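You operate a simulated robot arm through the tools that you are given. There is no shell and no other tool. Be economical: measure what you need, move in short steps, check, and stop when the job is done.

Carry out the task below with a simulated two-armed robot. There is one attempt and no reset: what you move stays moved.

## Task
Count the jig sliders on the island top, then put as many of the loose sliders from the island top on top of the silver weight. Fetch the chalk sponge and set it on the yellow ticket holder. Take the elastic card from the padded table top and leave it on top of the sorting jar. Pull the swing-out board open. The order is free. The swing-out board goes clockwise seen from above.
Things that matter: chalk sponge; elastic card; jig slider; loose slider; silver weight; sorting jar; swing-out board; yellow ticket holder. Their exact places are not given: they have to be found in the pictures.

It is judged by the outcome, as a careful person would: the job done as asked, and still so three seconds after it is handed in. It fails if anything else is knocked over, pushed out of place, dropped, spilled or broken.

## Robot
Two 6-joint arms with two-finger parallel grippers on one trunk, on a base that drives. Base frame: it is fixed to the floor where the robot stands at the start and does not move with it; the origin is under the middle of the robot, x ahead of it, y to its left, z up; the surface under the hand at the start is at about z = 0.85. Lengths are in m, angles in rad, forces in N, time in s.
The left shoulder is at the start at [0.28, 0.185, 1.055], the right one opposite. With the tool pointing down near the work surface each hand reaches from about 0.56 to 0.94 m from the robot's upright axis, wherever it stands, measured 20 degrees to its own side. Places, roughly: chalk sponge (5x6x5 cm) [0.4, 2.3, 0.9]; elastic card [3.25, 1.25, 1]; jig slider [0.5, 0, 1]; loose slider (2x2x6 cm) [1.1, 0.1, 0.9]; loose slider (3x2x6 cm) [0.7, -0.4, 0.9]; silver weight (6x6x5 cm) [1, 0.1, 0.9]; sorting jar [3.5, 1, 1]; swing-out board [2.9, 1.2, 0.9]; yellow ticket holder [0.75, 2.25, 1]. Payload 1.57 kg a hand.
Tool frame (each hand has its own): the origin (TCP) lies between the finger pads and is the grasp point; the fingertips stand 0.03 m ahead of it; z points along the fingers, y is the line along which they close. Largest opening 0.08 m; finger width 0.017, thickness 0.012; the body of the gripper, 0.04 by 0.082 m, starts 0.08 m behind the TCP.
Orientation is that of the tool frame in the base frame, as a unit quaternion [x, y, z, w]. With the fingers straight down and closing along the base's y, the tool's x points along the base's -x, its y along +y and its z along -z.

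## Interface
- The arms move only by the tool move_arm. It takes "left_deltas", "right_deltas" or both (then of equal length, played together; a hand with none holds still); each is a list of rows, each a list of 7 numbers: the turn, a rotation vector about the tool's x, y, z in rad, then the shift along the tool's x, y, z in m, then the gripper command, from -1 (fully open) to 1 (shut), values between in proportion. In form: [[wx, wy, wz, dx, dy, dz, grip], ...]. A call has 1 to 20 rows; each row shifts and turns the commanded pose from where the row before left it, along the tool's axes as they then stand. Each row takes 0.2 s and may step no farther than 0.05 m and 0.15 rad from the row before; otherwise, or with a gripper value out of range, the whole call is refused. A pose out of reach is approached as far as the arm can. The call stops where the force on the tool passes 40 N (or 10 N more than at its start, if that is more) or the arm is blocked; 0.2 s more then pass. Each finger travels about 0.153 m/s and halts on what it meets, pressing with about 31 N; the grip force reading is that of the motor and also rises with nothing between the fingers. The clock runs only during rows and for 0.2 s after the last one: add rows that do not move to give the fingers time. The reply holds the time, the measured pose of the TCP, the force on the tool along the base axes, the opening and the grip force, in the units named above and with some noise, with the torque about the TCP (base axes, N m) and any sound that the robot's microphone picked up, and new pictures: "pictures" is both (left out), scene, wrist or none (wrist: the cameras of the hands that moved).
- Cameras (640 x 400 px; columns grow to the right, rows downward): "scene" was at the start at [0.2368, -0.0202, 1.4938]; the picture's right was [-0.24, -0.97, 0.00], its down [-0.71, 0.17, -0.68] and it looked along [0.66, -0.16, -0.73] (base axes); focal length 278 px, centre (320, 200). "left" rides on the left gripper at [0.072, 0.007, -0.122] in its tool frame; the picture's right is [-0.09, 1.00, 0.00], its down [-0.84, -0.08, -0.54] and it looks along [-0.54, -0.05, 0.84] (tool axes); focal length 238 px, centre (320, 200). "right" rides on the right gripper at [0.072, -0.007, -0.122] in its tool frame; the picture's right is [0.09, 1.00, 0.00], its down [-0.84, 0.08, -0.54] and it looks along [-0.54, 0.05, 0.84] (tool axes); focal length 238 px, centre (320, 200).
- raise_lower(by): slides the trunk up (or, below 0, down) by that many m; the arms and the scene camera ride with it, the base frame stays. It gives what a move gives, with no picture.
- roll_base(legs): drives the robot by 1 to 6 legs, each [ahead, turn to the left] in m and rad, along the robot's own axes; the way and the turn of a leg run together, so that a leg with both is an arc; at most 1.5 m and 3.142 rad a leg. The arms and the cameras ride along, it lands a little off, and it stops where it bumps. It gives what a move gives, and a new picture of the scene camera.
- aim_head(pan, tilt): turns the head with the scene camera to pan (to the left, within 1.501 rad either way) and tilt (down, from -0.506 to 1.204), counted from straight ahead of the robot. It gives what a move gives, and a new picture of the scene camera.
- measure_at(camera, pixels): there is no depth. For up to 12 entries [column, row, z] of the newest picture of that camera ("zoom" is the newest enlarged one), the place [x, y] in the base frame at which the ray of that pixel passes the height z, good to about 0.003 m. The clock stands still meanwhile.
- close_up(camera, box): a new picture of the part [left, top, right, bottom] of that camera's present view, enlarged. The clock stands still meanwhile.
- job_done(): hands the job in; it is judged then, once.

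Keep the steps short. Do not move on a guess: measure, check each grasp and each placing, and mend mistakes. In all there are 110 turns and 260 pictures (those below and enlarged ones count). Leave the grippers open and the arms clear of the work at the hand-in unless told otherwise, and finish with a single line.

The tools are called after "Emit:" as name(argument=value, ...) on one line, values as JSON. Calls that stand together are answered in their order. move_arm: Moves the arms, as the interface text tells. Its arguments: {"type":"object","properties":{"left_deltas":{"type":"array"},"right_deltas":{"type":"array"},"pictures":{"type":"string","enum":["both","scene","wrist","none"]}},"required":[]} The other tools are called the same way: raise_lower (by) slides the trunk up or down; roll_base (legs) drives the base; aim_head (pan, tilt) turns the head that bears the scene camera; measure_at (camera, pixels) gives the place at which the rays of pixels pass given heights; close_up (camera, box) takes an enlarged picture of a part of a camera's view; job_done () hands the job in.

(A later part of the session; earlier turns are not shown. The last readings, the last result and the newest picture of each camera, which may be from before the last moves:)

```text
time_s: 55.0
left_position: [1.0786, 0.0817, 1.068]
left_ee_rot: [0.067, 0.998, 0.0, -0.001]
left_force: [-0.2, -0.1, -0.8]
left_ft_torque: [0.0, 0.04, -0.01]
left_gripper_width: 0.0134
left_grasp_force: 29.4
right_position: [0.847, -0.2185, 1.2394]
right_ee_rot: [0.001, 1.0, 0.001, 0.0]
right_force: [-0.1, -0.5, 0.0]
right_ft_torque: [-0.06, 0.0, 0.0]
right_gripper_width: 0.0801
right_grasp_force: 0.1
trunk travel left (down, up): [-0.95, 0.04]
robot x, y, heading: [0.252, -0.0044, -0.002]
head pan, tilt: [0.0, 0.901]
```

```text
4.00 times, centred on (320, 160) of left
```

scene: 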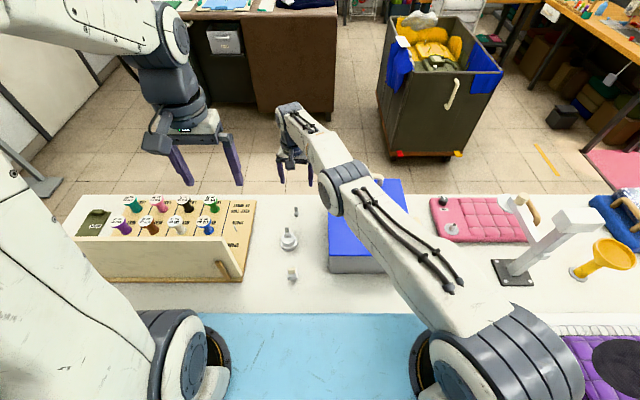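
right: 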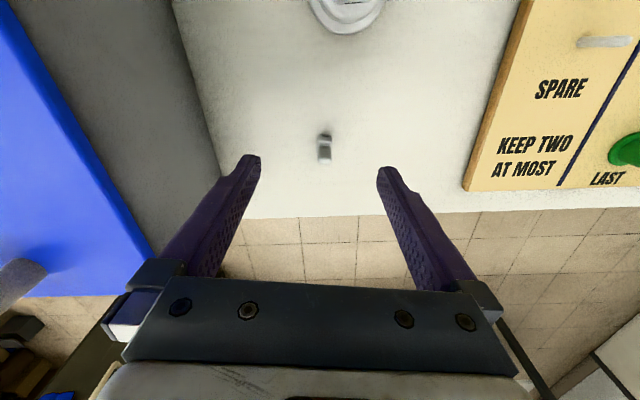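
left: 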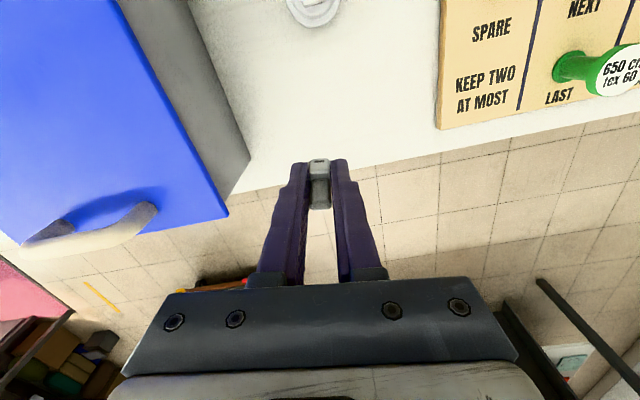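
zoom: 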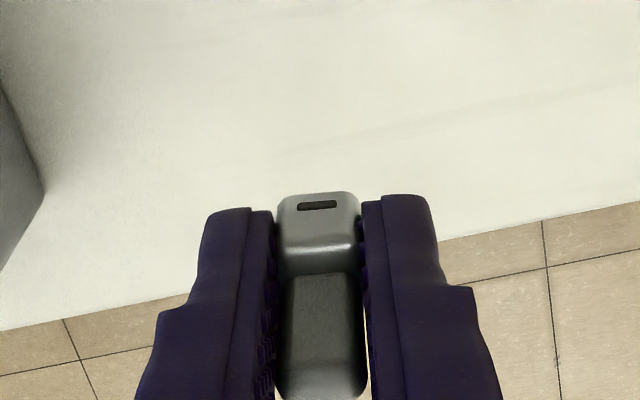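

Gripped (1.35 cm wide); its bottom is about 3.9 cm below the TCP. I turn it back straight and move over the near half of the weight's top.

Emit:
move_arm(left_deltas=[[0, 0, -0.135, 0, 0, 0, 1], [0, 0, 0, 0.045, 0.006, 0, 1], [0, 0, 0, 0.045, 0.006, 0, 1], [0, 0, 0, 0.046, 0.006, 0, 1], [0, 0, 0, 0, 0, 0, 1]], pictures="both")

Emit:
close_up(camera="left", box=[270, 100, 370, 200])

Emit:
close_up(camera="scene", box=[260, 205, 320, 265])

```text
time_s: 56.2
left_position: [0.943, 0.1029, 1.0693]
left_ee_rot: [0.0, 1.0, 0.0, 0.0]
left_force: [0.0, -0.1, -0.7]
left_ft_torque: [0.01, 0.0, 0.01]
left_gripper_width: 0.0136
left_grasp_force: 30.2
right_position: [0.8472, -0.2191, 1.2394]
right_ee_rot: [0.0, 1.0, -0.001, 0.0]
right_force: [0.8, -0.3, -0.2]
right_ft_torque: [-0.02, 0.03, -0.01]
right_gripper_width: 0.0799
right_grasp_force: 0.0
trunk travel left (down, up): [-0.95, 0.04]
robot x, y, heading: [0.2522, -0.0066, -0.001]
head pan, tilt: [0.0, 0.901]
```

scene: 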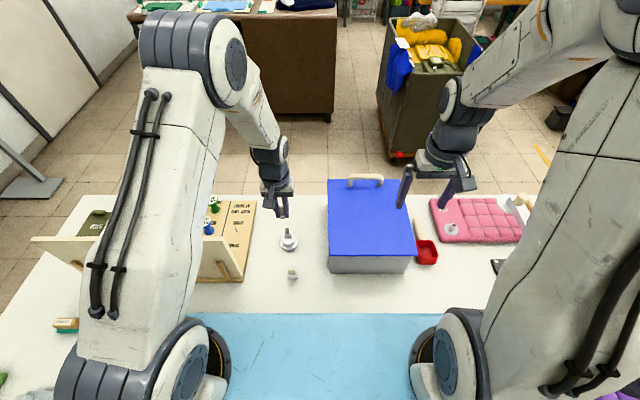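
left: 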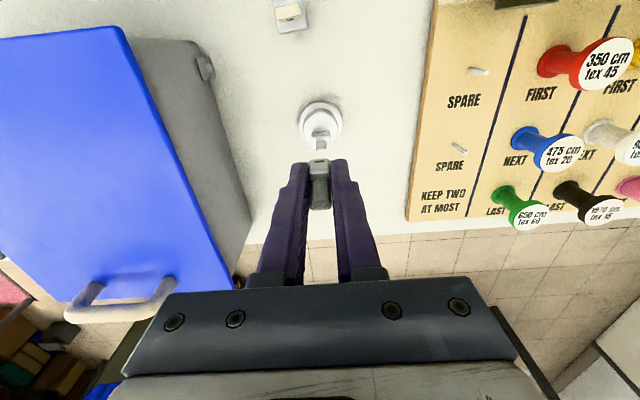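

```text
4.00 times, centred on (320, 150) of left
```

zoom: 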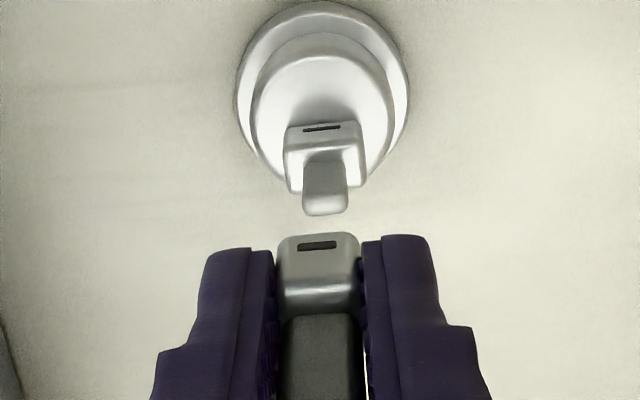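

```text
6.67 times, centred on (290, 235) of scene
```

zoom: 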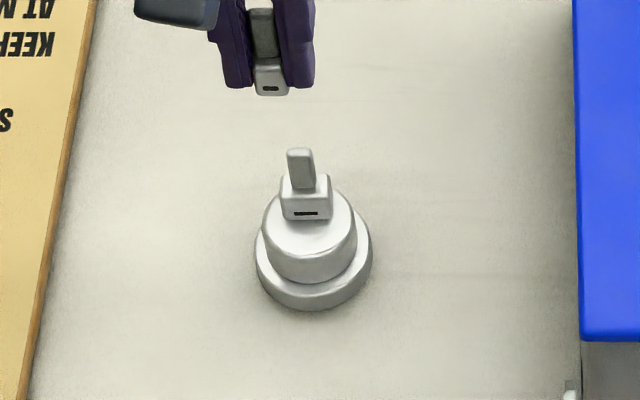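

Emit:
close_up(camera="left", box=[270, 90, 370, 160])

Emit:
measure_at(camera="left", pixels=[[341.5, 132, 0.8895], [361.5, 132, 0.8895]])

```text
5.71 times, centred on (320, 125) of left
```

zoom: 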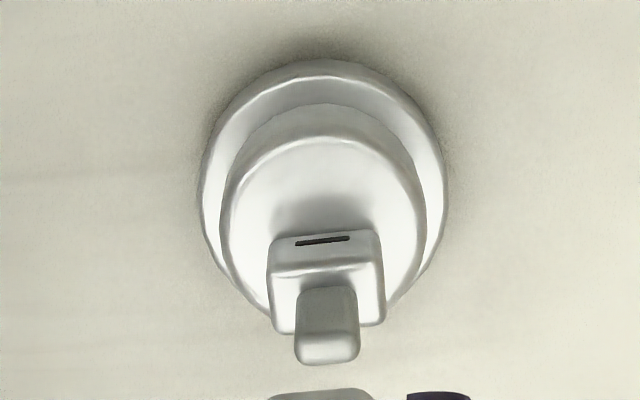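

```text
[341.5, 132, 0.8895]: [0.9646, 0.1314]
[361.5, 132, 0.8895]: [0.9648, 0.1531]
```

Emit:
measure_at(camera="zoom", pixels=[[324, 138, 0.8895], [222, 215, 0.8895], [427, 210, 0.8895], [268, 240, 0.8895], [378, 230, 0.8895], [268, 275, 0.911], [383, 265, 0.911], [275, 330, 0.911], [385, 322, 0.911], [325, 350, 0.95]])

```text
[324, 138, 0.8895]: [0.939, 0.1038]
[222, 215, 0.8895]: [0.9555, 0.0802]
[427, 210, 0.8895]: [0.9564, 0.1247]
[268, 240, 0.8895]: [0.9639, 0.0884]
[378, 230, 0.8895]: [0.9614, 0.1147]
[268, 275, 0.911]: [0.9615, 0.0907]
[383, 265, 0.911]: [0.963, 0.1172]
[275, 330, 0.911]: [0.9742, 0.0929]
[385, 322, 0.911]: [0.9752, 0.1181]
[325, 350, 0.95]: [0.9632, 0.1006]
```

The disc centre is (0.958, 0.1025) and the first slider's front face is at x≈0.962. I place the second at TCP x≈0.947, going down to 15 mm above first.

Emit:
move_arm(left_deltas=[[0, 0, 0, -0.004, 0, 0.04, 1], [0, 0, 0, 0, 0, 0.04, 1], [0, 0, 0, 0, 0, 0.03, 1], [0, 0, 0, 0, 0, 0.015, 1], [0, 0, 0, 0, 0, 0, 1]], pictures="none")

Emit:
close_up(camera="left", box=[270, 90, 370, 190])

Emit:
close_up(camera="scene", box=[270, 215, 310, 255])

```text
time_s: 57.4
left_position: [0.9471, 0.1029, 0.9447]
left_ee_rot: [0.0, 1.0, 0.0, 0.0]
left_force: [-0.5, -0.2, -0.7]
left_ft_torque: [0.01, 0.01, 0.01]
left_gripper_width: 0.0137
left_grasp_force: 30.9
right_position: [0.8488, -0.2197, 1.2394]
right_ee_rot: [0.0, 1.0, 0.0, 0.0]
right_force: [-0.2, 0.4, 0.4]
right_ft_torque: [-0.01, 0.02, -0.01]
right_gripper_width: 0.0799
right_grasp_force: 0.0
trunk travel left (down, up): [-0.95, 0.04]
robot x, y, heading: [0.2535, -0.0034, -0.003]
head pan, tilt: [0.0, 0.901]
```

```text
4.00 times, centred on (320, 140) of left
```

zoom: 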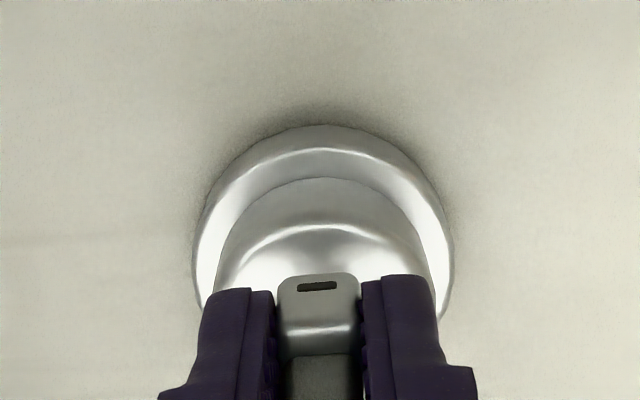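

```text
10.00 times, centred on (290, 235) of scene
```

zoom: 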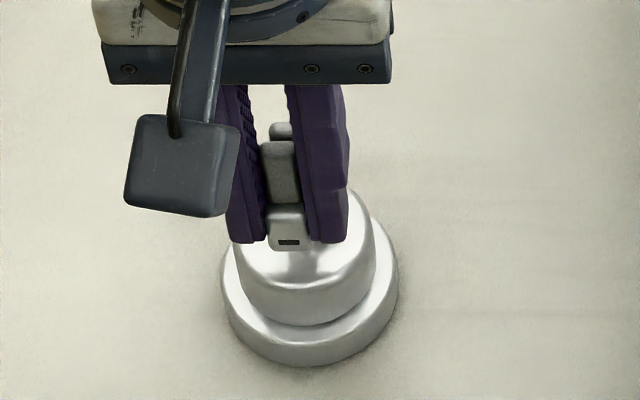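

Aligned well enough. Going down to contact.

Emit:
move_arm(left_deltas=[[0, 0, 0, 0, -0.001, 0.008, 1], [0, 0, 0, 0, 0, 0.004, 1], [0, 0, 0, 0, 0, 0.0015, 1], [0, 0, 0, 0, 0, 0.0015, 1], [0, 0, 0, 0, 0, 0, 1]], pictures="none")

Emit:
close_up(camera="scene", box=[270, 215, 310, 255])

```text
time_s: 58.6
left_position: [0.9475, 0.1012, 0.9277]
left_ee_rot: [0.0, 1.0, 0.001, 0.0]
left_force: [-0.7, 1.5, 4.5]
left_ft_torque: [0.01, 0.03, 0.0]
left_gripper_width: 0.0137
left_grasp_force: 29.7
right_position: [0.8468, -0.2179, 1.2393]
right_ee_rot: [0.0, 1.0, 0.0, 0.0]
right_force: [0.4, 0.5, -0.2]
right_ft_torque: [0.03, -0.01, 0.02]
right_gripper_width: 0.08
right_grasp_force: 0.1
trunk travel left (down, up): [-0.95, 0.04]
robot x, y, heading: [0.2511, -0.0016, -0.004]
head pan, tilt: [0.0, 0.901]
```

```text
10.00 times, centred on (290, 235) of scene
```

zoom: 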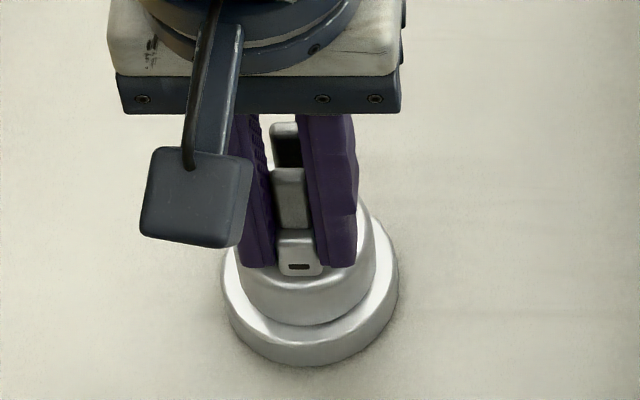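

Light contact (4.5 N). I open moderately and lift straight up.

Emit:
move_arm(left_deltas=[[0, 0, 0, 0, 0, 0, -0.2], [0, 0, 0, 0, 0, 0, -0.2], [0, 0, 0, 0, 0, -0.02, -0.2], [0, 0, 0, 0, 0, -0.04, -0.2], [0, 0, 0, 0, 0, -0.04, -0.2], [0, 0, 0, 0, 0, -0.045, -0.2], [0, 0, 0, 0, 0, -0.045, -1], [0, 0, 0, 0, 0, -0.045, -1], [0, 0, 0, 0, 0, -0.045, -1]], pictures="wrist")

Emit:
close_up(camera="scene", box=[265, 210, 315, 260])

```text
time_s: 60.6
left_position: [0.9472, 0.1002, 1.2073]
left_ee_rot: [0.0, 1.0, -0.001, -0.001]
left_force: [-1.1, 0.1, -0.3]
left_ft_torque: [-0.01, 0.0, -0.01]
left_gripper_width: 0.0801
left_grasp_force: 0.0
right_position: [0.8458, -0.2185, 1.238]
right_ee_rot: [-0.001, 1.0, 0.0, 0.0]
right_force: [-0.7, -0.2, 0.4]
right_ft_torque: [-0.02, -0.01, 0.01]
right_gripper_width: 0.0801
right_grasp_force: 0.0
trunk travel left (down, up): [-0.95, 0.04]
robot x, y, heading: [0.2499, -0.0023, 0.001]
head pan, tilt: [0.0, 0.901]
```

left: 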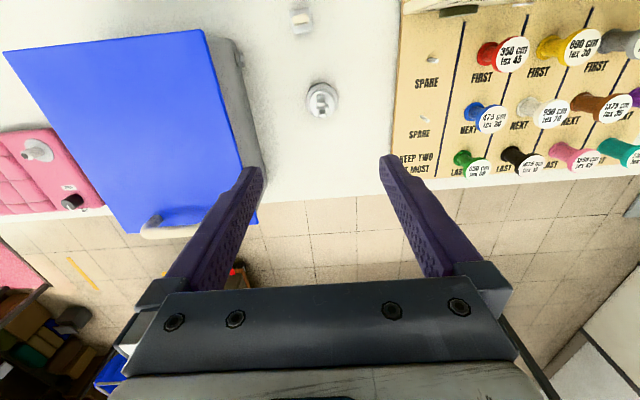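

```text
8.00 times, centred on (290, 235) of scene
```

zoom: 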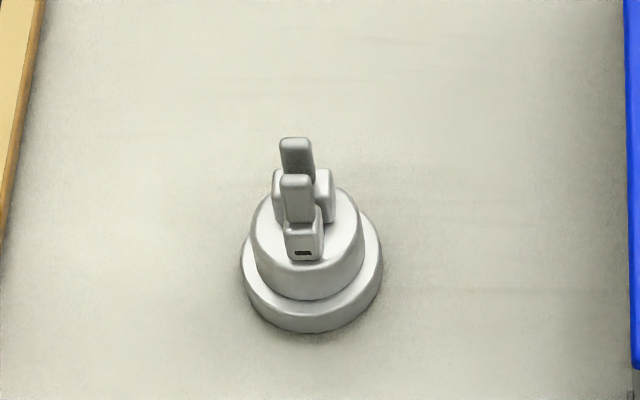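

Both sliders stand on the weight. Now I verify the jig slider count over the rest of the island.

Emit:
close_up(camera="right", box=[0, 0, 640, 400])

Emit:
aim_head(pan=-0.9, tilt=0.7)

Emit:
aim_head(pan=0.9, tilt=0.7)

```text
1.00 times, centred on (320, 200) of right (not enlarged: the box is as wide or as high as the picture)
```

zoom: 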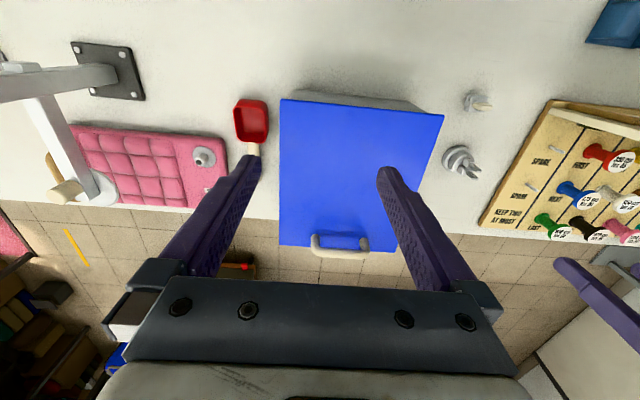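

```text
time_s: 61.8
left_position: [0.9478, 0.1002, 1.2059]
left_ee_rot: [0.0, 1.0, 0.0, 0.0]
left_force: [-0.7, 0.0, -0.1]
left_ft_torque: [0.03, 0.01, 0.04]
left_gripper_width: 0.0803
left_grasp_force: 0.1
right_position: [0.8474, -0.2185, 1.2384]
right_ee_rot: [-0.001, 1.0, 0.0, 0.0]
right_force: [-0.1, -0.7, 1.0]
right_ft_torque: [0.0, -0.01, 0.01]
right_gripper_width: 0.08
right_grasp_force: 0.1
trunk travel left (down, up): [-0.95, 0.04]
robot x, y, heading: [0.2507, -0.0016, -0.0]
head pan, tilt: [-0.901, 0.7]
```

scene: 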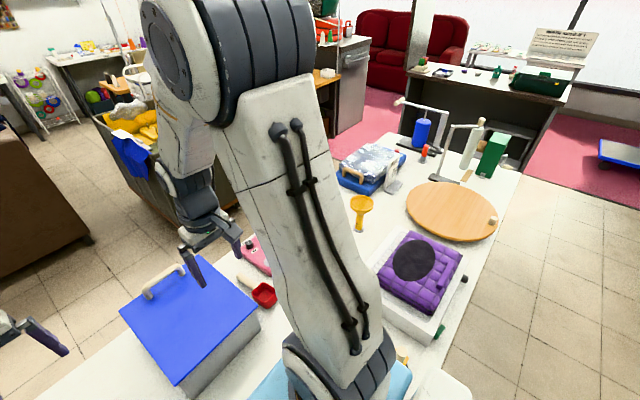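

```text
time_s: 63.6
left_position: [0.947, 0.0996, 1.2055]
left_ee_rot: [0.0, 1.0, 0.0, -0.001]
left_force: [0.2, -0.2, 0.6]
left_ft_torque: [0.0, 0.0, 0.0]
left_gripper_width: 0.08
left_grasp_force: 0.1
right_position: [0.8475, -0.2198, 1.2381]
right_ee_rot: [-0.001, 1.0, -0.001, -0.001]
right_force: [-0.3, 1.0, 1.0]
right_ft_torque: [-0.02, 0.0, -0.02]
right_gripper_width: 0.0801
right_grasp_force: 0.1
trunk travel left (down, up): [-0.95, 0.04]
robot x, y, heading: [0.2464, -0.0044, -0.002]
head pan, tilt: [0.901, 0.7]
```

scene: 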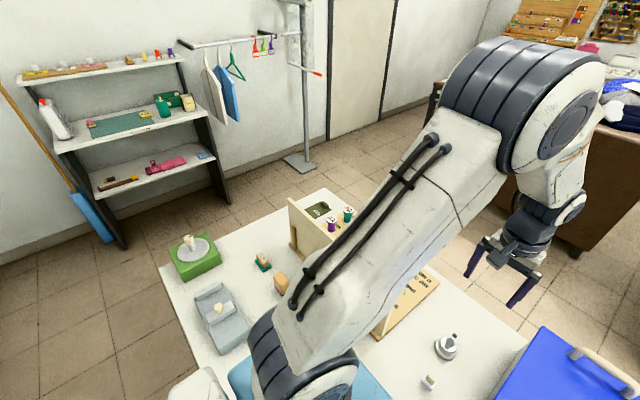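

No further jig sliders: the count is two, so two loose sliders are right. I zoom on the wall shelf near (0.4–0.75, 2.3).

Emit:
close_up(camera="scene", box=[10, 40, 250, 220])

Emit:
measure_at(camera="scene", pixels=[[60, 150, 0.85], [210, 115, 0.85], [125, 248, 0.0], [228, 203, 0.0], [160, 100, 0.9], [187, 100, 0.9], [140, 120, 0.86]])

```text
2.22 times, centred on (130, 130) of scene
```

zoom: 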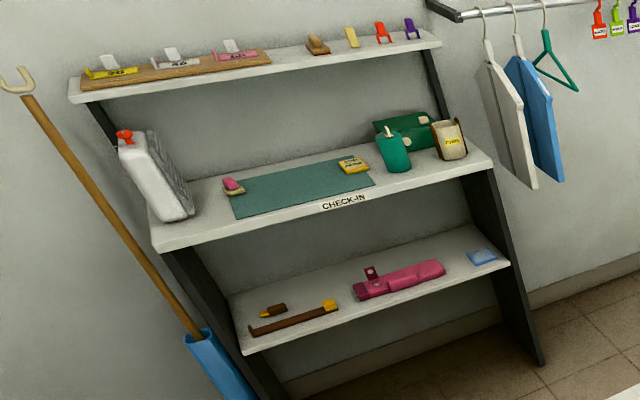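

```text
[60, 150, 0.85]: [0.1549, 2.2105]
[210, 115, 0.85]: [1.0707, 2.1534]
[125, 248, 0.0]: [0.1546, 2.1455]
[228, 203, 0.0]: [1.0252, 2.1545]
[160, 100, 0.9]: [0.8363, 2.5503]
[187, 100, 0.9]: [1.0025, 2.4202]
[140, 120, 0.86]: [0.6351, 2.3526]
```

The shelf: the pink piece is likely the chalk sponge and the yellow labelled piece the ticket holder, on the middle shelf. I retract the hands and back out.

Emit:
move_arm(left_deltas=[[0, 0, 0, 0.02, 0, -0.04, -1], [0, 0, 0, 0.02, 0, -0.04, -1], [0, 0, 0, 0.04, 0.01, -0.02, -1], [0, 0, 0, 0.04, 0.01, 0, -1], [0, 0, 0, 0.04, 0.01, 0, -1], [0, 0, 0, 0.02, 0.01, 0, -1]], right_deltas=[[0, 0, 0, 0.02, 0, -0.03, -1], [0, 0, 0, 0.02, 0, -0.03, -1], [0, 0, 0, 0.02, 0, -0.02, -1], [0, 0, 0, 0.02, 0, 0, -1], [0, 0, 0, 0.02, 0, 0, -1], [0, 0, 0, 0, 0, 0, -1]], pictures="none")

Emit:
roll_base(legs=[[-0.52, 0]])

Emit:
aim_head(pan=1.0, tilt=0.75)

```text
time_s: 65.0
left_position: [0.7679, 0.141, 1.3065]
left_ee_rot: [0.0, 1.0, 0.001, -0.001]
left_force: [-0.5, 0.1, -0.5]
left_ft_torque: [-0.01, -0.03, 0.0]
left_gripper_width: 0.0801
left_grasp_force: 0.2
right_position: [0.746, -0.2206, 1.3165]
right_ee_rot: [0.0, 1.0, 0.0, -0.001]
right_force: [-0.3, -0.2, 0.3]
right_ft_torque: [-0.03, -0.01, -0.04]
right_gripper_width: 0.08
right_grasp_force: 0.1
trunk travel left (down, up): [-0.95, 0.04]
robot x, y, heading: [0.2539, -0.0017, -0.002]
head pan, tilt: [0.901, 0.7]
```

```text
time_s: 68.0
left_position: [0.2526, 0.1409, 1.3046]
left_ee_rot: [0.0, 1.0, 0.0, -0.002]
left_force: [0.3, 0.0, 0.3]
left_ft_torque: [0.0, -0.01, 0.02]
left_gripper_width: 0.0801
left_grasp_force: 0.1
right_position: [0.2313, -0.2201, 1.3152]
right_ee_rot: [0.0, 1.0, 0.0, 0.0]
right_force: [-0.8, 0.8, 0.4]
right_ft_torque: [0.03, 0.01, 0.01]
right_gripper_width: 0.08
right_grasp_force: 0.1
trunk travel left (down, up): [-0.95, 0.04]
robot x, y, heading: [-0.2632, -0.0018, -0.003]
head pan, tilt: [0.901, 0.7]
```

scene: 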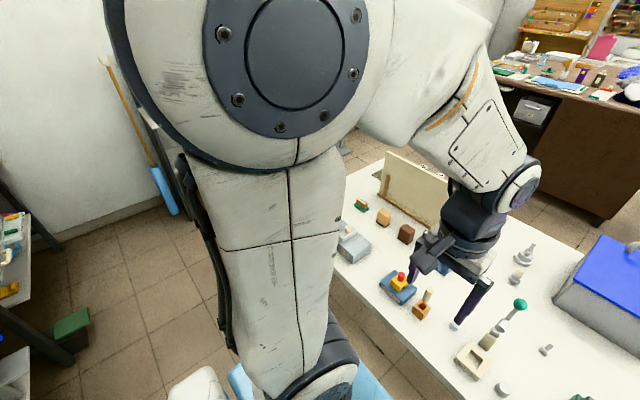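

```text
time_s: 68.7
left_position: [0.2526, 0.1416, 1.3045]
left_ee_rot: [0.001, 1.0, 0.0, -0.001]
left_force: [0.6, 0.3, -0.2]
left_ft_torque: [0.02, 0.02, -0.01]
left_gripper_width: 0.0802
left_grasp_force: 0.0
right_position: [0.23, -0.2203, 1.3165]
right_ee_rot: [0.0, 1.0, 0.0, -0.001]
right_force: [-0.8, 0.0, -0.2]
right_ft_torque: [0.0, -0.02, 0.01]
right_gripper_width: 0.0801
right_grasp_force: 0.1
trunk travel left (down, up): [-0.95, 0.04]
robot x, y, heading: [-0.2661, 0.0017, -0.003]
head pan, tilt: [1.0, 0.75]
```

scene: 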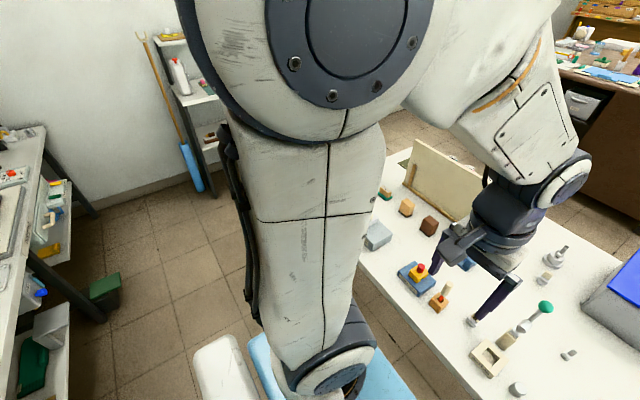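

I measure the floor obstacles (green bin, bench edge, shelf leg).

Emit:
measure_at(camera="scene", pixels=[[120, 300, 0.0], [105, 318, 0.0], [95, 215, 0.0], [45, 130, 0.85], [28, 210, 0.85], [198, 190, 0.0], [228, 160, 0.0]])

Emit:
aim_head(pan=1.5, tilt=0.7)

Emit:
measure_at(camera="scene", pixels=[[320, 200, 0.0]])

```text
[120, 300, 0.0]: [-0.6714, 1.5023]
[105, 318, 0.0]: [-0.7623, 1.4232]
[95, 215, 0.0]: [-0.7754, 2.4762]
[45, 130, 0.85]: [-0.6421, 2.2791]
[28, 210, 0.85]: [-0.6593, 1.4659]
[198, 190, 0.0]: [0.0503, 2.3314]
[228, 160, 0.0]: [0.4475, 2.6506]
```

```text
time_s: 69.7
left_position: [0.2518, 0.1409, 1.3049]
left_ee_rot: [0.0, 1.0, 0.0, -0.001]
left_force: [-0.2, 0.5, 0.0]
left_ft_torque: [-0.02, 0.05, 0.0]
left_gripper_width: 0.08
left_grasp_force: 0.1
right_position: [0.2307, -0.2197, 1.3158]
right_ee_rot: [0.0, 1.0, 0.0, 0.0]
right_force: [-0.4, -0.9, -0.5]
right_ft_torque: [-0.04, 0.02, 0.01]
right_gripper_width: 0.08
right_grasp_force: 0.1
trunk travel left (down, up): [-0.95, 0.04]
robot x, y, heading: [-0.2654, -0.0017, -0.001]
head pan, tilt: [1.499, 0.7]
```

scene: 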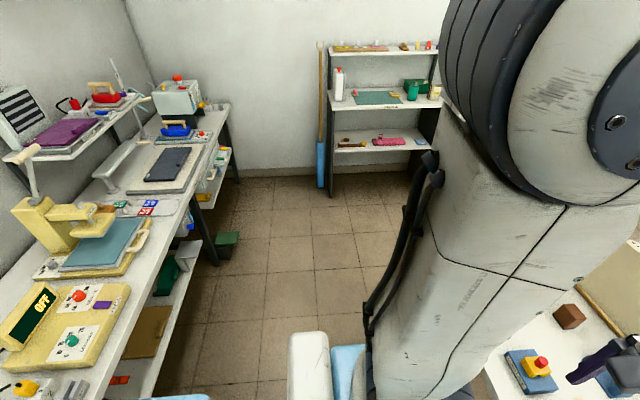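

```text
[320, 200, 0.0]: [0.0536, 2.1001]
```

The aisle runs between x≈−0.65 and 0.39. I go to x≈−0.12, turn left, and drive along y.

Emit:
roll_base(legs=[[0.14, 0], [0, 1.57], [0.7, 0], [0.65, 0]])

Emit:
aim_head(pan=-0.5, tilt=0.6)

```text
time_s: 81.6
left_position: [-0.3267, 1.8847, 1.3044]
left_ee_rot: [0.72, -0.694, 0.001, 0.001]
left_force: [-0.1, 0.2, -0.5]
left_ft_torque: [0.02, -0.02, -0.05]
left_gripper_width: 0.0801
left_grasp_force: 0.1
right_position: [0.0357, 1.8774, 1.3154]
right_ee_rot: [0.72, -0.694, 0.001, 0.001]
right_force: [-0.6, 0.9, -0.2]
right_ft_torque: [-0.03, 0.0, 0.04]
right_gripper_width: 0.0801
right_grasp_force: 0.1
trunk travel left (down, up): [-0.95, 0.04]
robot x, y, heading: [-0.1678, 1.3742, 1.606]
head pan, tilt: [1.499, 0.7]
```

scene: 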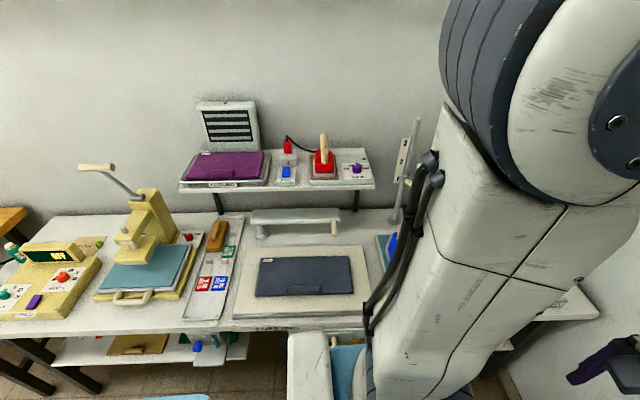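

```text
time_s: 83.5
left_position: [-0.3266, 1.8846, 1.3048]
left_ee_rot: [0.721, -0.693, 0.0, 0.001]
left_force: [1.2, 0.1, 0.2]
left_ft_torque: [-0.04, -0.03, 0.0]
left_gripper_width: 0.0799
left_grasp_force: 0.1
right_position: [0.0359, 1.8771, 1.3149]
right_ee_rot: [0.72, -0.694, 0.0, 0.0]
right_force: [-0.7, -0.1, -0.8]
right_ft_torque: [0.02, 0.0, 0.0]
right_gripper_width: 0.0803
right_grasp_force: 0.1
trunk travel left (down, up): [-0.95, 0.04]
robot x, y, heading: [-0.1624, 1.3775, 1.602]
head pan, tilt: [-0.499, 0.6]
```

scene: 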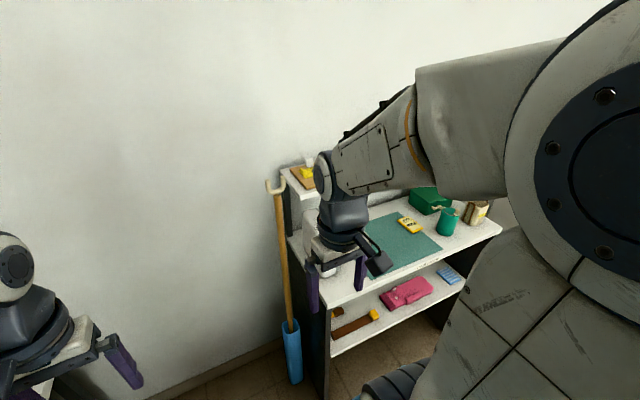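

I turn right, drive across, and turn back to face the shelf from about (0.28, 1.46).

Emit:
roll_base(legs=[[0, -1.4], [0.47, 0], [0, 1.37]])

Emit:
aim_head(pan=0.0, tilt=0.65)

```text
time_s: 86.7
left_position: [0.2349, 1.7246, 1.3039]
left_ee_rot: [-0.226, 0.974, 0.0, -0.001]
left_force: [-1.2, -0.1, 0.9]
left_ft_torque: [-0.06, -0.01, -0.01]
left_gripper_width: 0.08
left_grasp_force: 0.0
right_position: [0.3759, 1.3899, 1.3147]
right_ee_rot: [-0.228, 0.974, 0.0, -0.001]
right_force: [0.1, 0.1, -0.6]
right_ft_torque: [-0.07, 0.01, -0.01]
right_gripper_width: 0.08
right_grasp_force: 0.0
trunk travel left (down, up): [-0.95, 0.04]
robot x, y, heading: [-0.1673, 1.3666, 0.469]
head pan, tilt: [-0.499, 0.6]
stopped in leg 1: the robot was blocked; the commanded pose is now the measured one
```

scene: 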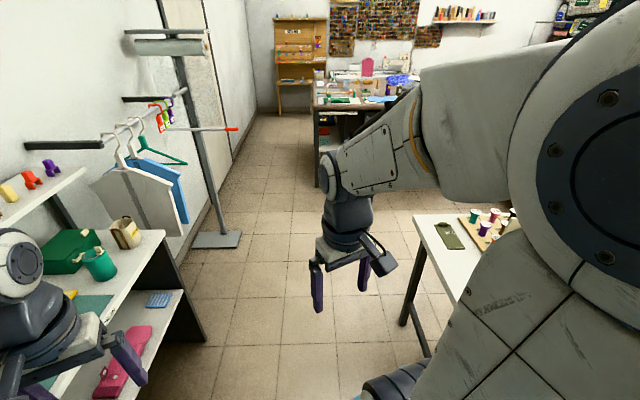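

```text
time_s: 87.6
left_position: [0.2355, 1.7238, 1.3051]
left_ee_rot: [-0.227, 0.974, 0.001, -0.001]
left_force: [0.8, 0.1, 0.8]
left_ft_torque: [0.03, 0.02, 0.0]
left_gripper_width: 0.08
left_grasp_force: 0.0
right_position: [0.3745, 1.3883, 1.3159]
right_ee_rot: [-0.227, 0.974, 0.001, 0.0]
right_force: [0.2, -0.1, -0.6]
right_ft_torque: [-0.01, 0.0, 0.03]
right_gripper_width: 0.0799
right_grasp_force: 0.0
trunk travel left (down, up): [-0.95, 0.04]
robot x, y, heading: [-0.165, 1.3661, 0.475]
head pan, tilt: [0.0, 0.649]
```

scene: 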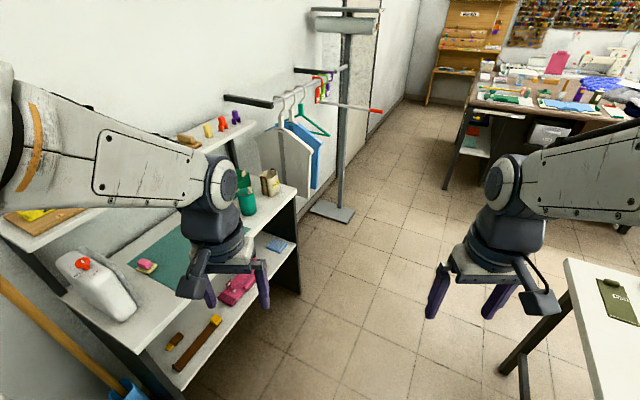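

Blocked at heading 0.47; the rear is near the bench. I move forward away from it, then look back at the bin.

Emit:
roll_base(legs=[[0.12, 0], [0, -0.25], [0.3, 0], [0, 1.25]])

Emit:
aim_head(pan=0.0, tilt=0.7)

```text
time_s: 94.5
left_position: [0.135, 2.0129, 1.305]
left_ee_rot: [-0.671, 0.741, -0.001, -0.002]
left_force: [-0.2, -0.3, 0.6]
left_ft_torque: [-0.02, 0.01, -0.01]
left_gripper_width: 0.08
left_grasp_force: 0.1
right_position: [0.493, 1.9568, 1.3161]
right_ee_rot: [-0.672, 0.74, 0.0, 0.0]
right_force: [0.1, 0.0, 0.0]
right_ft_torque: [-0.02, 0.0, -0.02]
right_gripper_width: 0.0798
right_grasp_force: 0.2
trunk travel left (down, up): [-0.95, 0.04]
robot x, y, heading: [0.2261, 1.4839, 1.488]
head pan, tilt: [0.0, 0.649]
```

scene: 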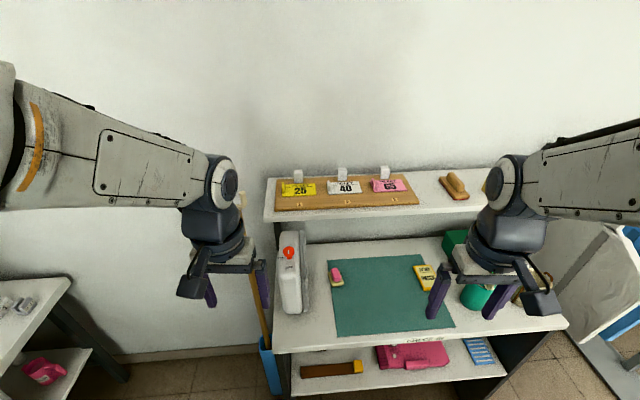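

```text
time_s: 95.1
left_position: [0.1357, 2.0126, 1.3049]
left_ee_rot: [-0.671, 0.742, 0.0, -0.001]
left_force: [0.4, -0.4, 0.1]
left_ft_torque: [0.02, -0.01, 0.01]
left_gripper_width: 0.0799
left_grasp_force: 0.2
right_position: [0.4932, 1.9571, 1.3164]
right_ee_rot: [-0.673, 0.74, 0.0, 0.0]
right_force: [0.1, 0.0, -0.4]
right_ft_torque: [0.0, 0.01, 0.02]
right_gripper_width: 0.0799
right_grasp_force: 0.0
trunk travel left (down, up): [-0.95, 0.04]
robot x, y, heading: [0.2282, 1.4833, 1.481]
head pan, tilt: [0.0, 0.7]
```

scene: 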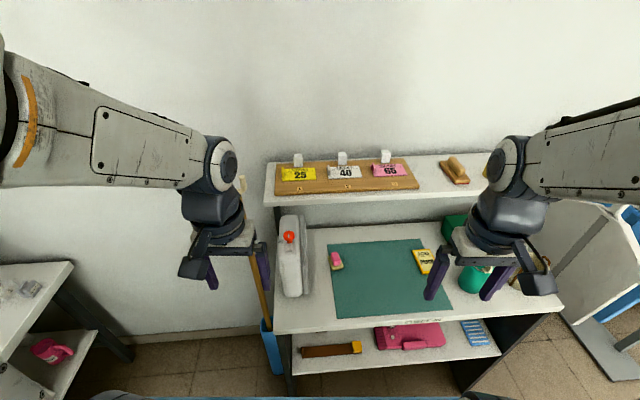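

Several candidates: the "25" yellow card on the top board, the yellow item on the green mat, and a yellow clip at the right. I zoom and measure.

Emit:
close_up(camera="scene", box=[270, 140, 430, 220])

Emit:
close_up(camera="scene", box=[310, 230, 450, 300])

Emit:
measure_at(camera="scene", pixels=[[336, 268, 0.85], [424, 268, 0.85], [298, 175, 1.25], [298, 175, 1.15], [276, 334, 0.85], [562, 308, 0.85], [265, 205, 1.2], [320, 227, 0.85]])

```text
4.00 times, centred on (350, 180) of scene
```

zoom: 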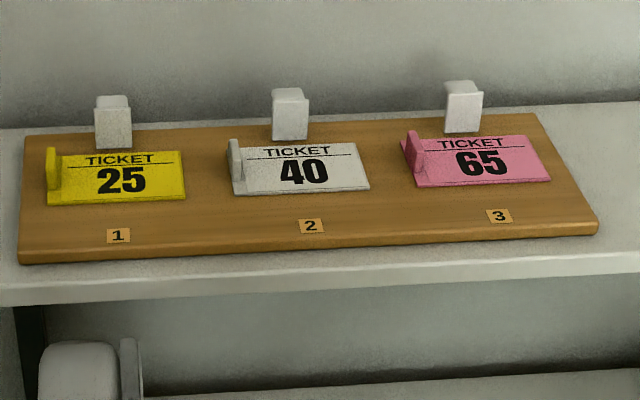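

```text
4.57 times, centred on (380, 265) of scene
```

zoom: 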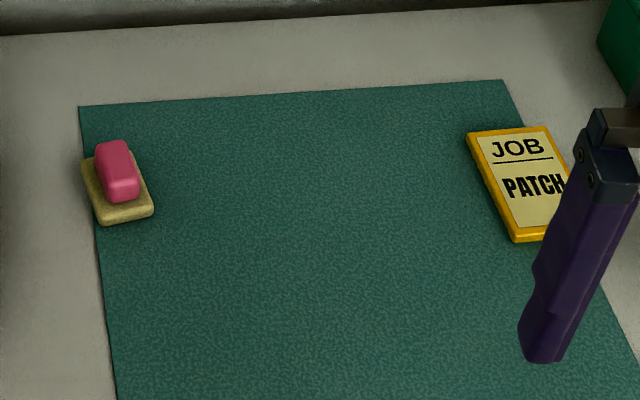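

```text
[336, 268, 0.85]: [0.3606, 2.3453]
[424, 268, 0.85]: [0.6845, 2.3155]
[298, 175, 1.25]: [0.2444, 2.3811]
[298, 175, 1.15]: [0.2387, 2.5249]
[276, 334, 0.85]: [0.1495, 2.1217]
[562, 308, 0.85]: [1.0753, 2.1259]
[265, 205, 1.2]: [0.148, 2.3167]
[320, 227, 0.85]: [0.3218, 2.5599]
```

The yellow "JOB PATCH" holder on the mat (0.68, 2.32) fits the given place, and so does the sponge at (0.36, 2.345). I lower the trunk by 0.2 m for reach and to triangulate the upper shelf.

Emit:
raise_lower(by=-0.2)

Emit:
aim_head(pan=0.0, tilt=0.7)

```text
time_s: 97.3
left_position: [0.1364, 2.0128, 1.1043]
left_ee_rot: [-0.671, 0.741, -0.001, -0.002]
left_force: [-0.4, -0.4, -1.0]
left_ft_torque: [0.04, 0.0, -0.03]
left_gripper_width: 0.0802
left_grasp_force: 0.2
right_position: [0.4931, 1.9569, 1.1165]
right_ee_rot: [-0.672, 0.74, 0.0, 0.0]
right_force: [0.0, -1.3, 0.5]
right_ft_torque: [-0.01, -0.04, 0.02]
right_gripper_width: 0.0801
right_grasp_force: 0.2
trunk travel left (down, up): [-0.75, 0.24]
robot x, y, heading: [0.232, 1.4825, 1.487]
head pan, tilt: [0.0, 0.7]
```

```text
time_s: 97.9
left_position: [0.1368, 2.0125, 1.105]
left_ee_rot: [-0.671, 0.741, -0.001, -0.002]
left_force: [-0.9, 0.2, -0.3]
left_ft_torque: [-0.01, 0.01, 0.0]
left_gripper_width: 0.0801
left_grasp_force: 0.0
right_position: [0.4925, 1.9562, 1.1161]
right_ee_rot: [-0.672, 0.74, 0.0, -0.001]
right_force: [-0.7, 0.0, 0.5]
right_ft_torque: [-0.02, -0.02, 0.0]
right_gripper_width: 0.0799
right_grasp_force: 0.0
trunk travel left (down, up): [-0.75, 0.24]
robot x, y, heading: [0.2276, 1.4856, 1.487]
head pan, tilt: [0.0, 0.7]
```

scene: 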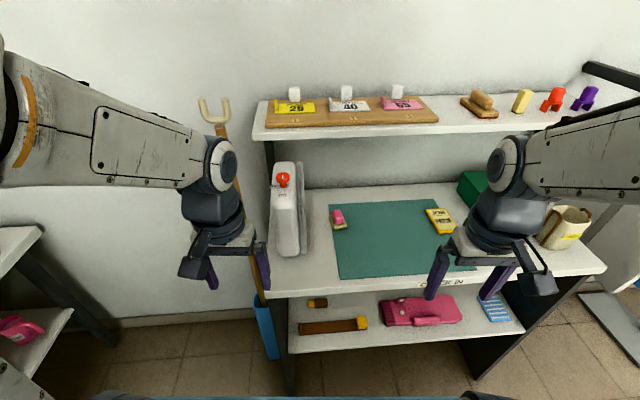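

Emit:
measure_at(camera="scene", pixels=[[253, 139, 1.2], [253, 139, 1.25], [253, 139, 1.15], [340, 225, 0.85], [340, 228, 0.85], [293, 106, 1.25], [293, 106, 1.15], [436, 228, 0.86], [266, 298, 0.85]])

Emit:
close_up(camera="scene", box=[310, 190, 480, 260])

```text
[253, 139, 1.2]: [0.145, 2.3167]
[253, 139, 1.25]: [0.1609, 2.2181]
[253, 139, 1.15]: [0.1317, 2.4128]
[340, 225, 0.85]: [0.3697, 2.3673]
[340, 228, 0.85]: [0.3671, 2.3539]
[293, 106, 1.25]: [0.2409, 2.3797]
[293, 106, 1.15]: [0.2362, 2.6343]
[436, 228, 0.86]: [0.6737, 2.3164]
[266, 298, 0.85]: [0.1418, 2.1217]
```

```text
3.76 times, centred on (395, 225) of scene
```

zoom: 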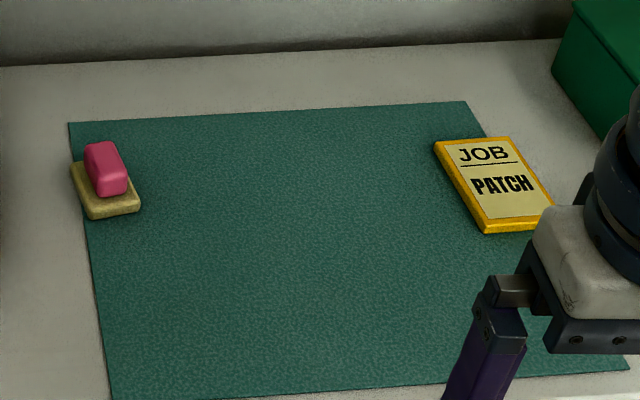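

The upper shelf's underside is at z≈1.20 with its front at y≈2.317, so a tilted approach is needed. I bring the right hand in front of the sponge and tilt it forward 0.7 rad.

Emit:
move_arm(right_deltas=[[0, 0, 0, -0.03, 0.03, 0, -1], [0, 0, 0, -0.03, 0.03, 0, -1], [0, 0, 0, -0.03, 0.03, 0, -1], [0, 0, 0, -0.02, 0.03, 0, -1], [0, -0.14, 0, 0, 0.03, 0, -1], [0, -0.14, 0, 0, 0, 0, -1], [0, -0.14, 0, 0, 0, 0, -1], [0, -0.14, 0, 0, 0, 0, -1], [0, -0.14, 0, 0, 0, 0, -1], [0, 0, 0, 0, 0, 0, -1]], pictures="both")

```text
time_s: 100.1
left_position: [0.1356, 2.0135, 1.105]
left_ee_rot: [-0.67, 0.742, 0.0, -0.002]
left_force: [0.4, 0.2, 0.4]
left_ft_torque: [0.0, -0.01, 0.02]
left_gripper_width: 0.0798
left_grasp_force: 0.0
right_position: [0.3538, 2.0792, 1.1146]
right_ee_rot: [-0.632, 0.696, 0.23, 0.252]
right_force: [1.2, -0.1, 0.8]
right_ft_torque: [-0.02, 0.03, 0.0]
right_gripper_width: 0.0798
right_grasp_force: 0.0
trunk travel left (down, up): [-0.75, 0.24]
robot x, y, heading: [0.229, 1.4873, 1.481]
head pan, tilt: [0.0, 0.7]
```

scene: 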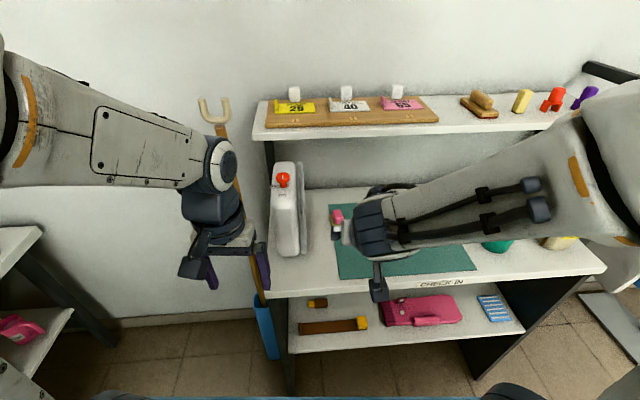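
right: 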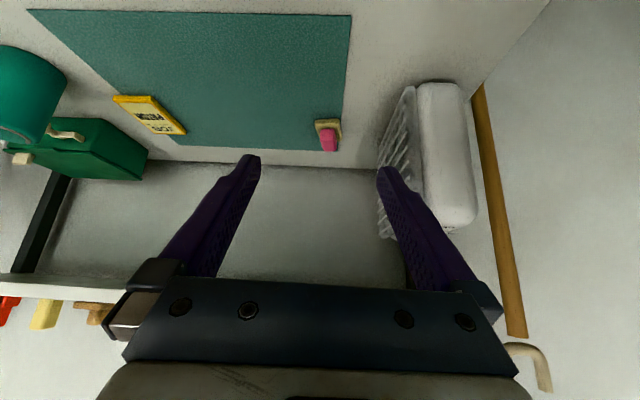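

The wrist camera sees the sponge at (328,133). Zoom and measure.

Emit:
close_up(camera="right", box=[295, 105, 365, 165])

Emit:
measure_at(camera="zoom", pixels=[[320, 200, 0.87]])

```text
6.67 times, centred on (330, 135) of right
```

zoom: 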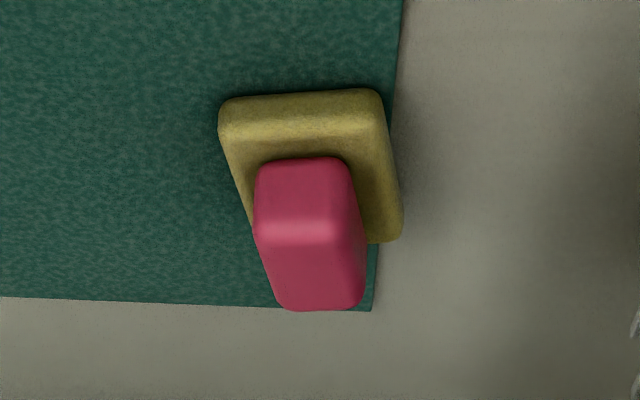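

```text
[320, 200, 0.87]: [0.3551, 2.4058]
```

Emit:
measure_at(camera="zoom", pixels=[[220, 108, 0.853], [382, 95, 0.853], [400, 238, 0.866], [223, 138, 0.866], [378, 125, 0.866], [258, 170, 0.868], [348, 165, 0.868], [254, 232, 0.895], [358, 232, 0.895], [283, 306, 0.895], [363, 302, 0.895]])

```text
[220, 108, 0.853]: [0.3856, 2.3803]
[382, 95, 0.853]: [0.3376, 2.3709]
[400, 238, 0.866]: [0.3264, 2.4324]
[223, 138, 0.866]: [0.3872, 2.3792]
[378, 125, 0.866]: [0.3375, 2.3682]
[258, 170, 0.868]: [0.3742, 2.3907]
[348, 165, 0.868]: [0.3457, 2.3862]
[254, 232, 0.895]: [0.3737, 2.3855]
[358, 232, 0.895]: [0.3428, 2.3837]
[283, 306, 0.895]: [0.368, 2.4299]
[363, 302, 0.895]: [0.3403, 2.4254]
```

The heights don't agree yet. I triangulate the shelf surface using the mat's far-left corner in both cameras.

Emit:
measure_at(camera="zoom", pixels=[[372, 310, 0.85], [372, 310, 0.9]])

Emit:
close_up(camera="scene", box=[315, 190, 375, 240])

Emit:
measure_at(camera="scene", pixels=[[328, 204.5, 0.85], [328, 204.5, 0.9]])

```text
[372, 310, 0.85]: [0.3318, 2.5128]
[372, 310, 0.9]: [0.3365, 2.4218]
```

```text
8.00 times, centred on (345, 215) of scene
```

zoom: 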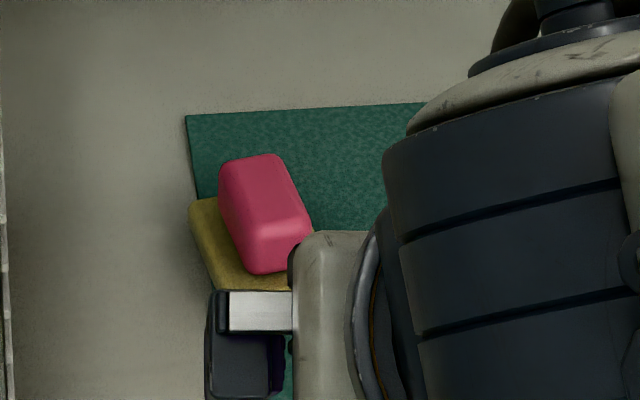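

```text
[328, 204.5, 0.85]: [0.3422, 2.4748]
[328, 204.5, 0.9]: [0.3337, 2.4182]
```

The shelf surface is at z≈0.905. I re-measure the sponge with the proper heights.

Emit:
close_up(camera="right", box=[295, 105, 365, 165])

Emit:
measure_at(camera="zoom", pixels=[[220, 108, 0.907], [382, 95, 0.907], [400, 238, 0.921], [223, 138, 0.921], [378, 125, 0.921], [258, 170, 0.922], [348, 165, 0.922], [254, 232, 0.953], [358, 232, 0.953], [283, 306, 0.953], [363, 302, 0.953]])

```text
6.67 times, centred on (330, 135) of right
```

zoom: 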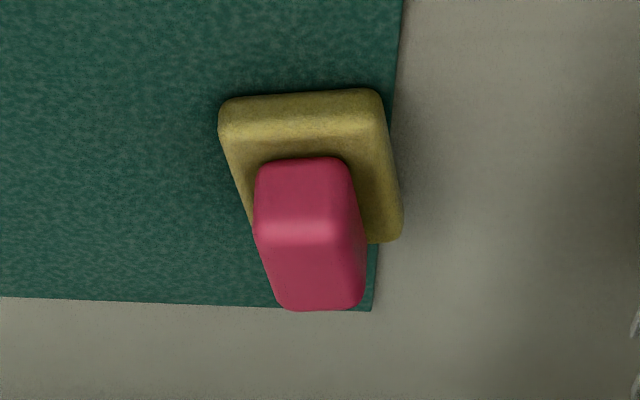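

```text
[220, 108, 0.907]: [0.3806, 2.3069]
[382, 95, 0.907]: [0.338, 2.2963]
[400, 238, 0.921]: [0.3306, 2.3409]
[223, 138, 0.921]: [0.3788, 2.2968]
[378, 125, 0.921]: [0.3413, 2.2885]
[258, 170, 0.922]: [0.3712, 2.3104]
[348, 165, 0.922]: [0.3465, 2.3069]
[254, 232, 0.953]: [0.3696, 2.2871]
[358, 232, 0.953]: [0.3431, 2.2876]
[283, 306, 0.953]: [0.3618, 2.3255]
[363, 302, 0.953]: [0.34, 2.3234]
```

Pink grip: centre ≈ (0.356, 2.322), z 0.92–0.942, turned about 0.25 rad. I yaw the tool to match and advance to a pre-grasp.

Emit:
move_arm(right_deltas=[[-0.0805, 0, -0.0956, 0, 0, 0, -1], [-0.0805, 0, -0.0956, 0, 0, 0, -1], [0, 0, 0, -0.0133, -0.0085, 0.0374, -1], [0, 0, 0, -0.0133, -0.0085, 0.0374, -1], [0, 0, 0, -0.0133, -0.0085, 0.0374, -1], [0, 0, 0, -0.0133, -0.0085, 0.0374, -1], [0, 0, 0, 0, 0, 0, -1]], pictures="both")

Emit:
close_up(camera="right", box=[280, 90, 380, 190])

```text
time_s: 101.7
left_position: [0.1365, 2.0131, 1.105]
left_ee_rot: [-0.671, 0.741, -0.001, -0.002]
left_force: [-1.2, -0.6, -0.4]
left_ft_torque: [0.01, -0.01, -0.01]
left_gripper_width: 0.08
left_grasp_force: 0.1
right_position: [0.3444, 2.2243, 1.0398]
right_ee_rot: [0.713, -0.613, -0.257, -0.225]
right_force: [0.1, 0.5, -0.4]
right_ft_torque: [0.04, 0.01, 0.0]
right_gripper_width: 0.0802
right_grasp_force: 0.1
right hand out of reach, approached as far as the arm can: row 1, 2, 5, 6
trunk travel left (down, up): [-0.75, 0.24]
robot x, y, heading: [0.2289, 1.4837, 1.485]
head pan, tilt: [0.0, 0.7]
```

scene: 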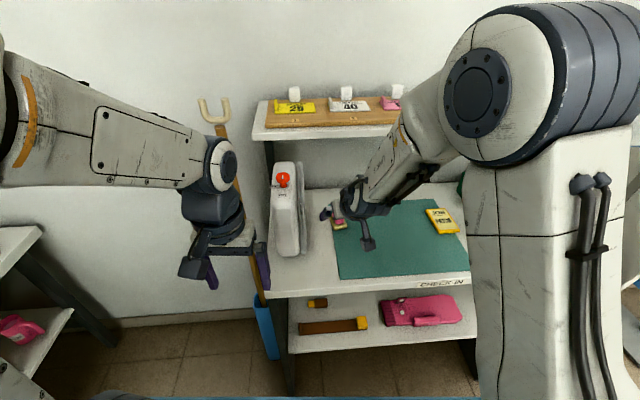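
right: 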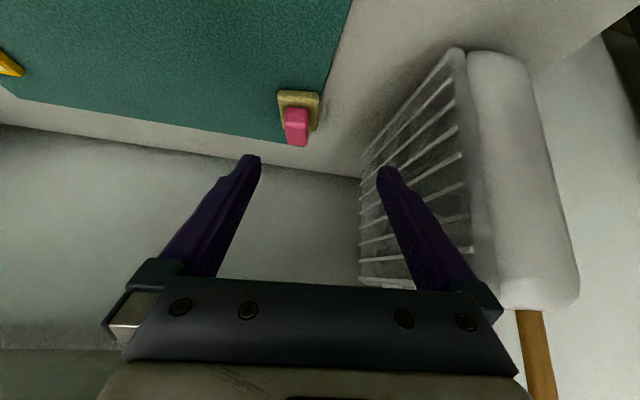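

```text
4.00 times, centred on (330, 140) of right
```

zoom: 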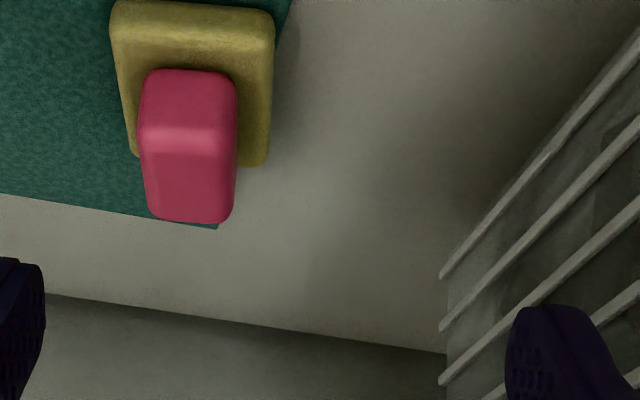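

Emit:
measure_at(camera="zoom", pixels=[[140, 135, 0.942], [236, 133, 0.942], [150, 215, 0.942], [233, 215, 0.942], [145, 75, 0.921], [232, 78, 0.921], [112, 30, 0.92], [273, 25, 0.92], [268, 160, 0.92]])

```text
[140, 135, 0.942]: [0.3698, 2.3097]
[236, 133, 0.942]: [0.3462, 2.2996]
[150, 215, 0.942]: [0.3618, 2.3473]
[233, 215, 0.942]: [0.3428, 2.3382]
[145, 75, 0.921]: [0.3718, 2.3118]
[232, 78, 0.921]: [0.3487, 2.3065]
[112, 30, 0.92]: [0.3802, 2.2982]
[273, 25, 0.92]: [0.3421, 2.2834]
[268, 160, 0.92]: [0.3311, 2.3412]
```

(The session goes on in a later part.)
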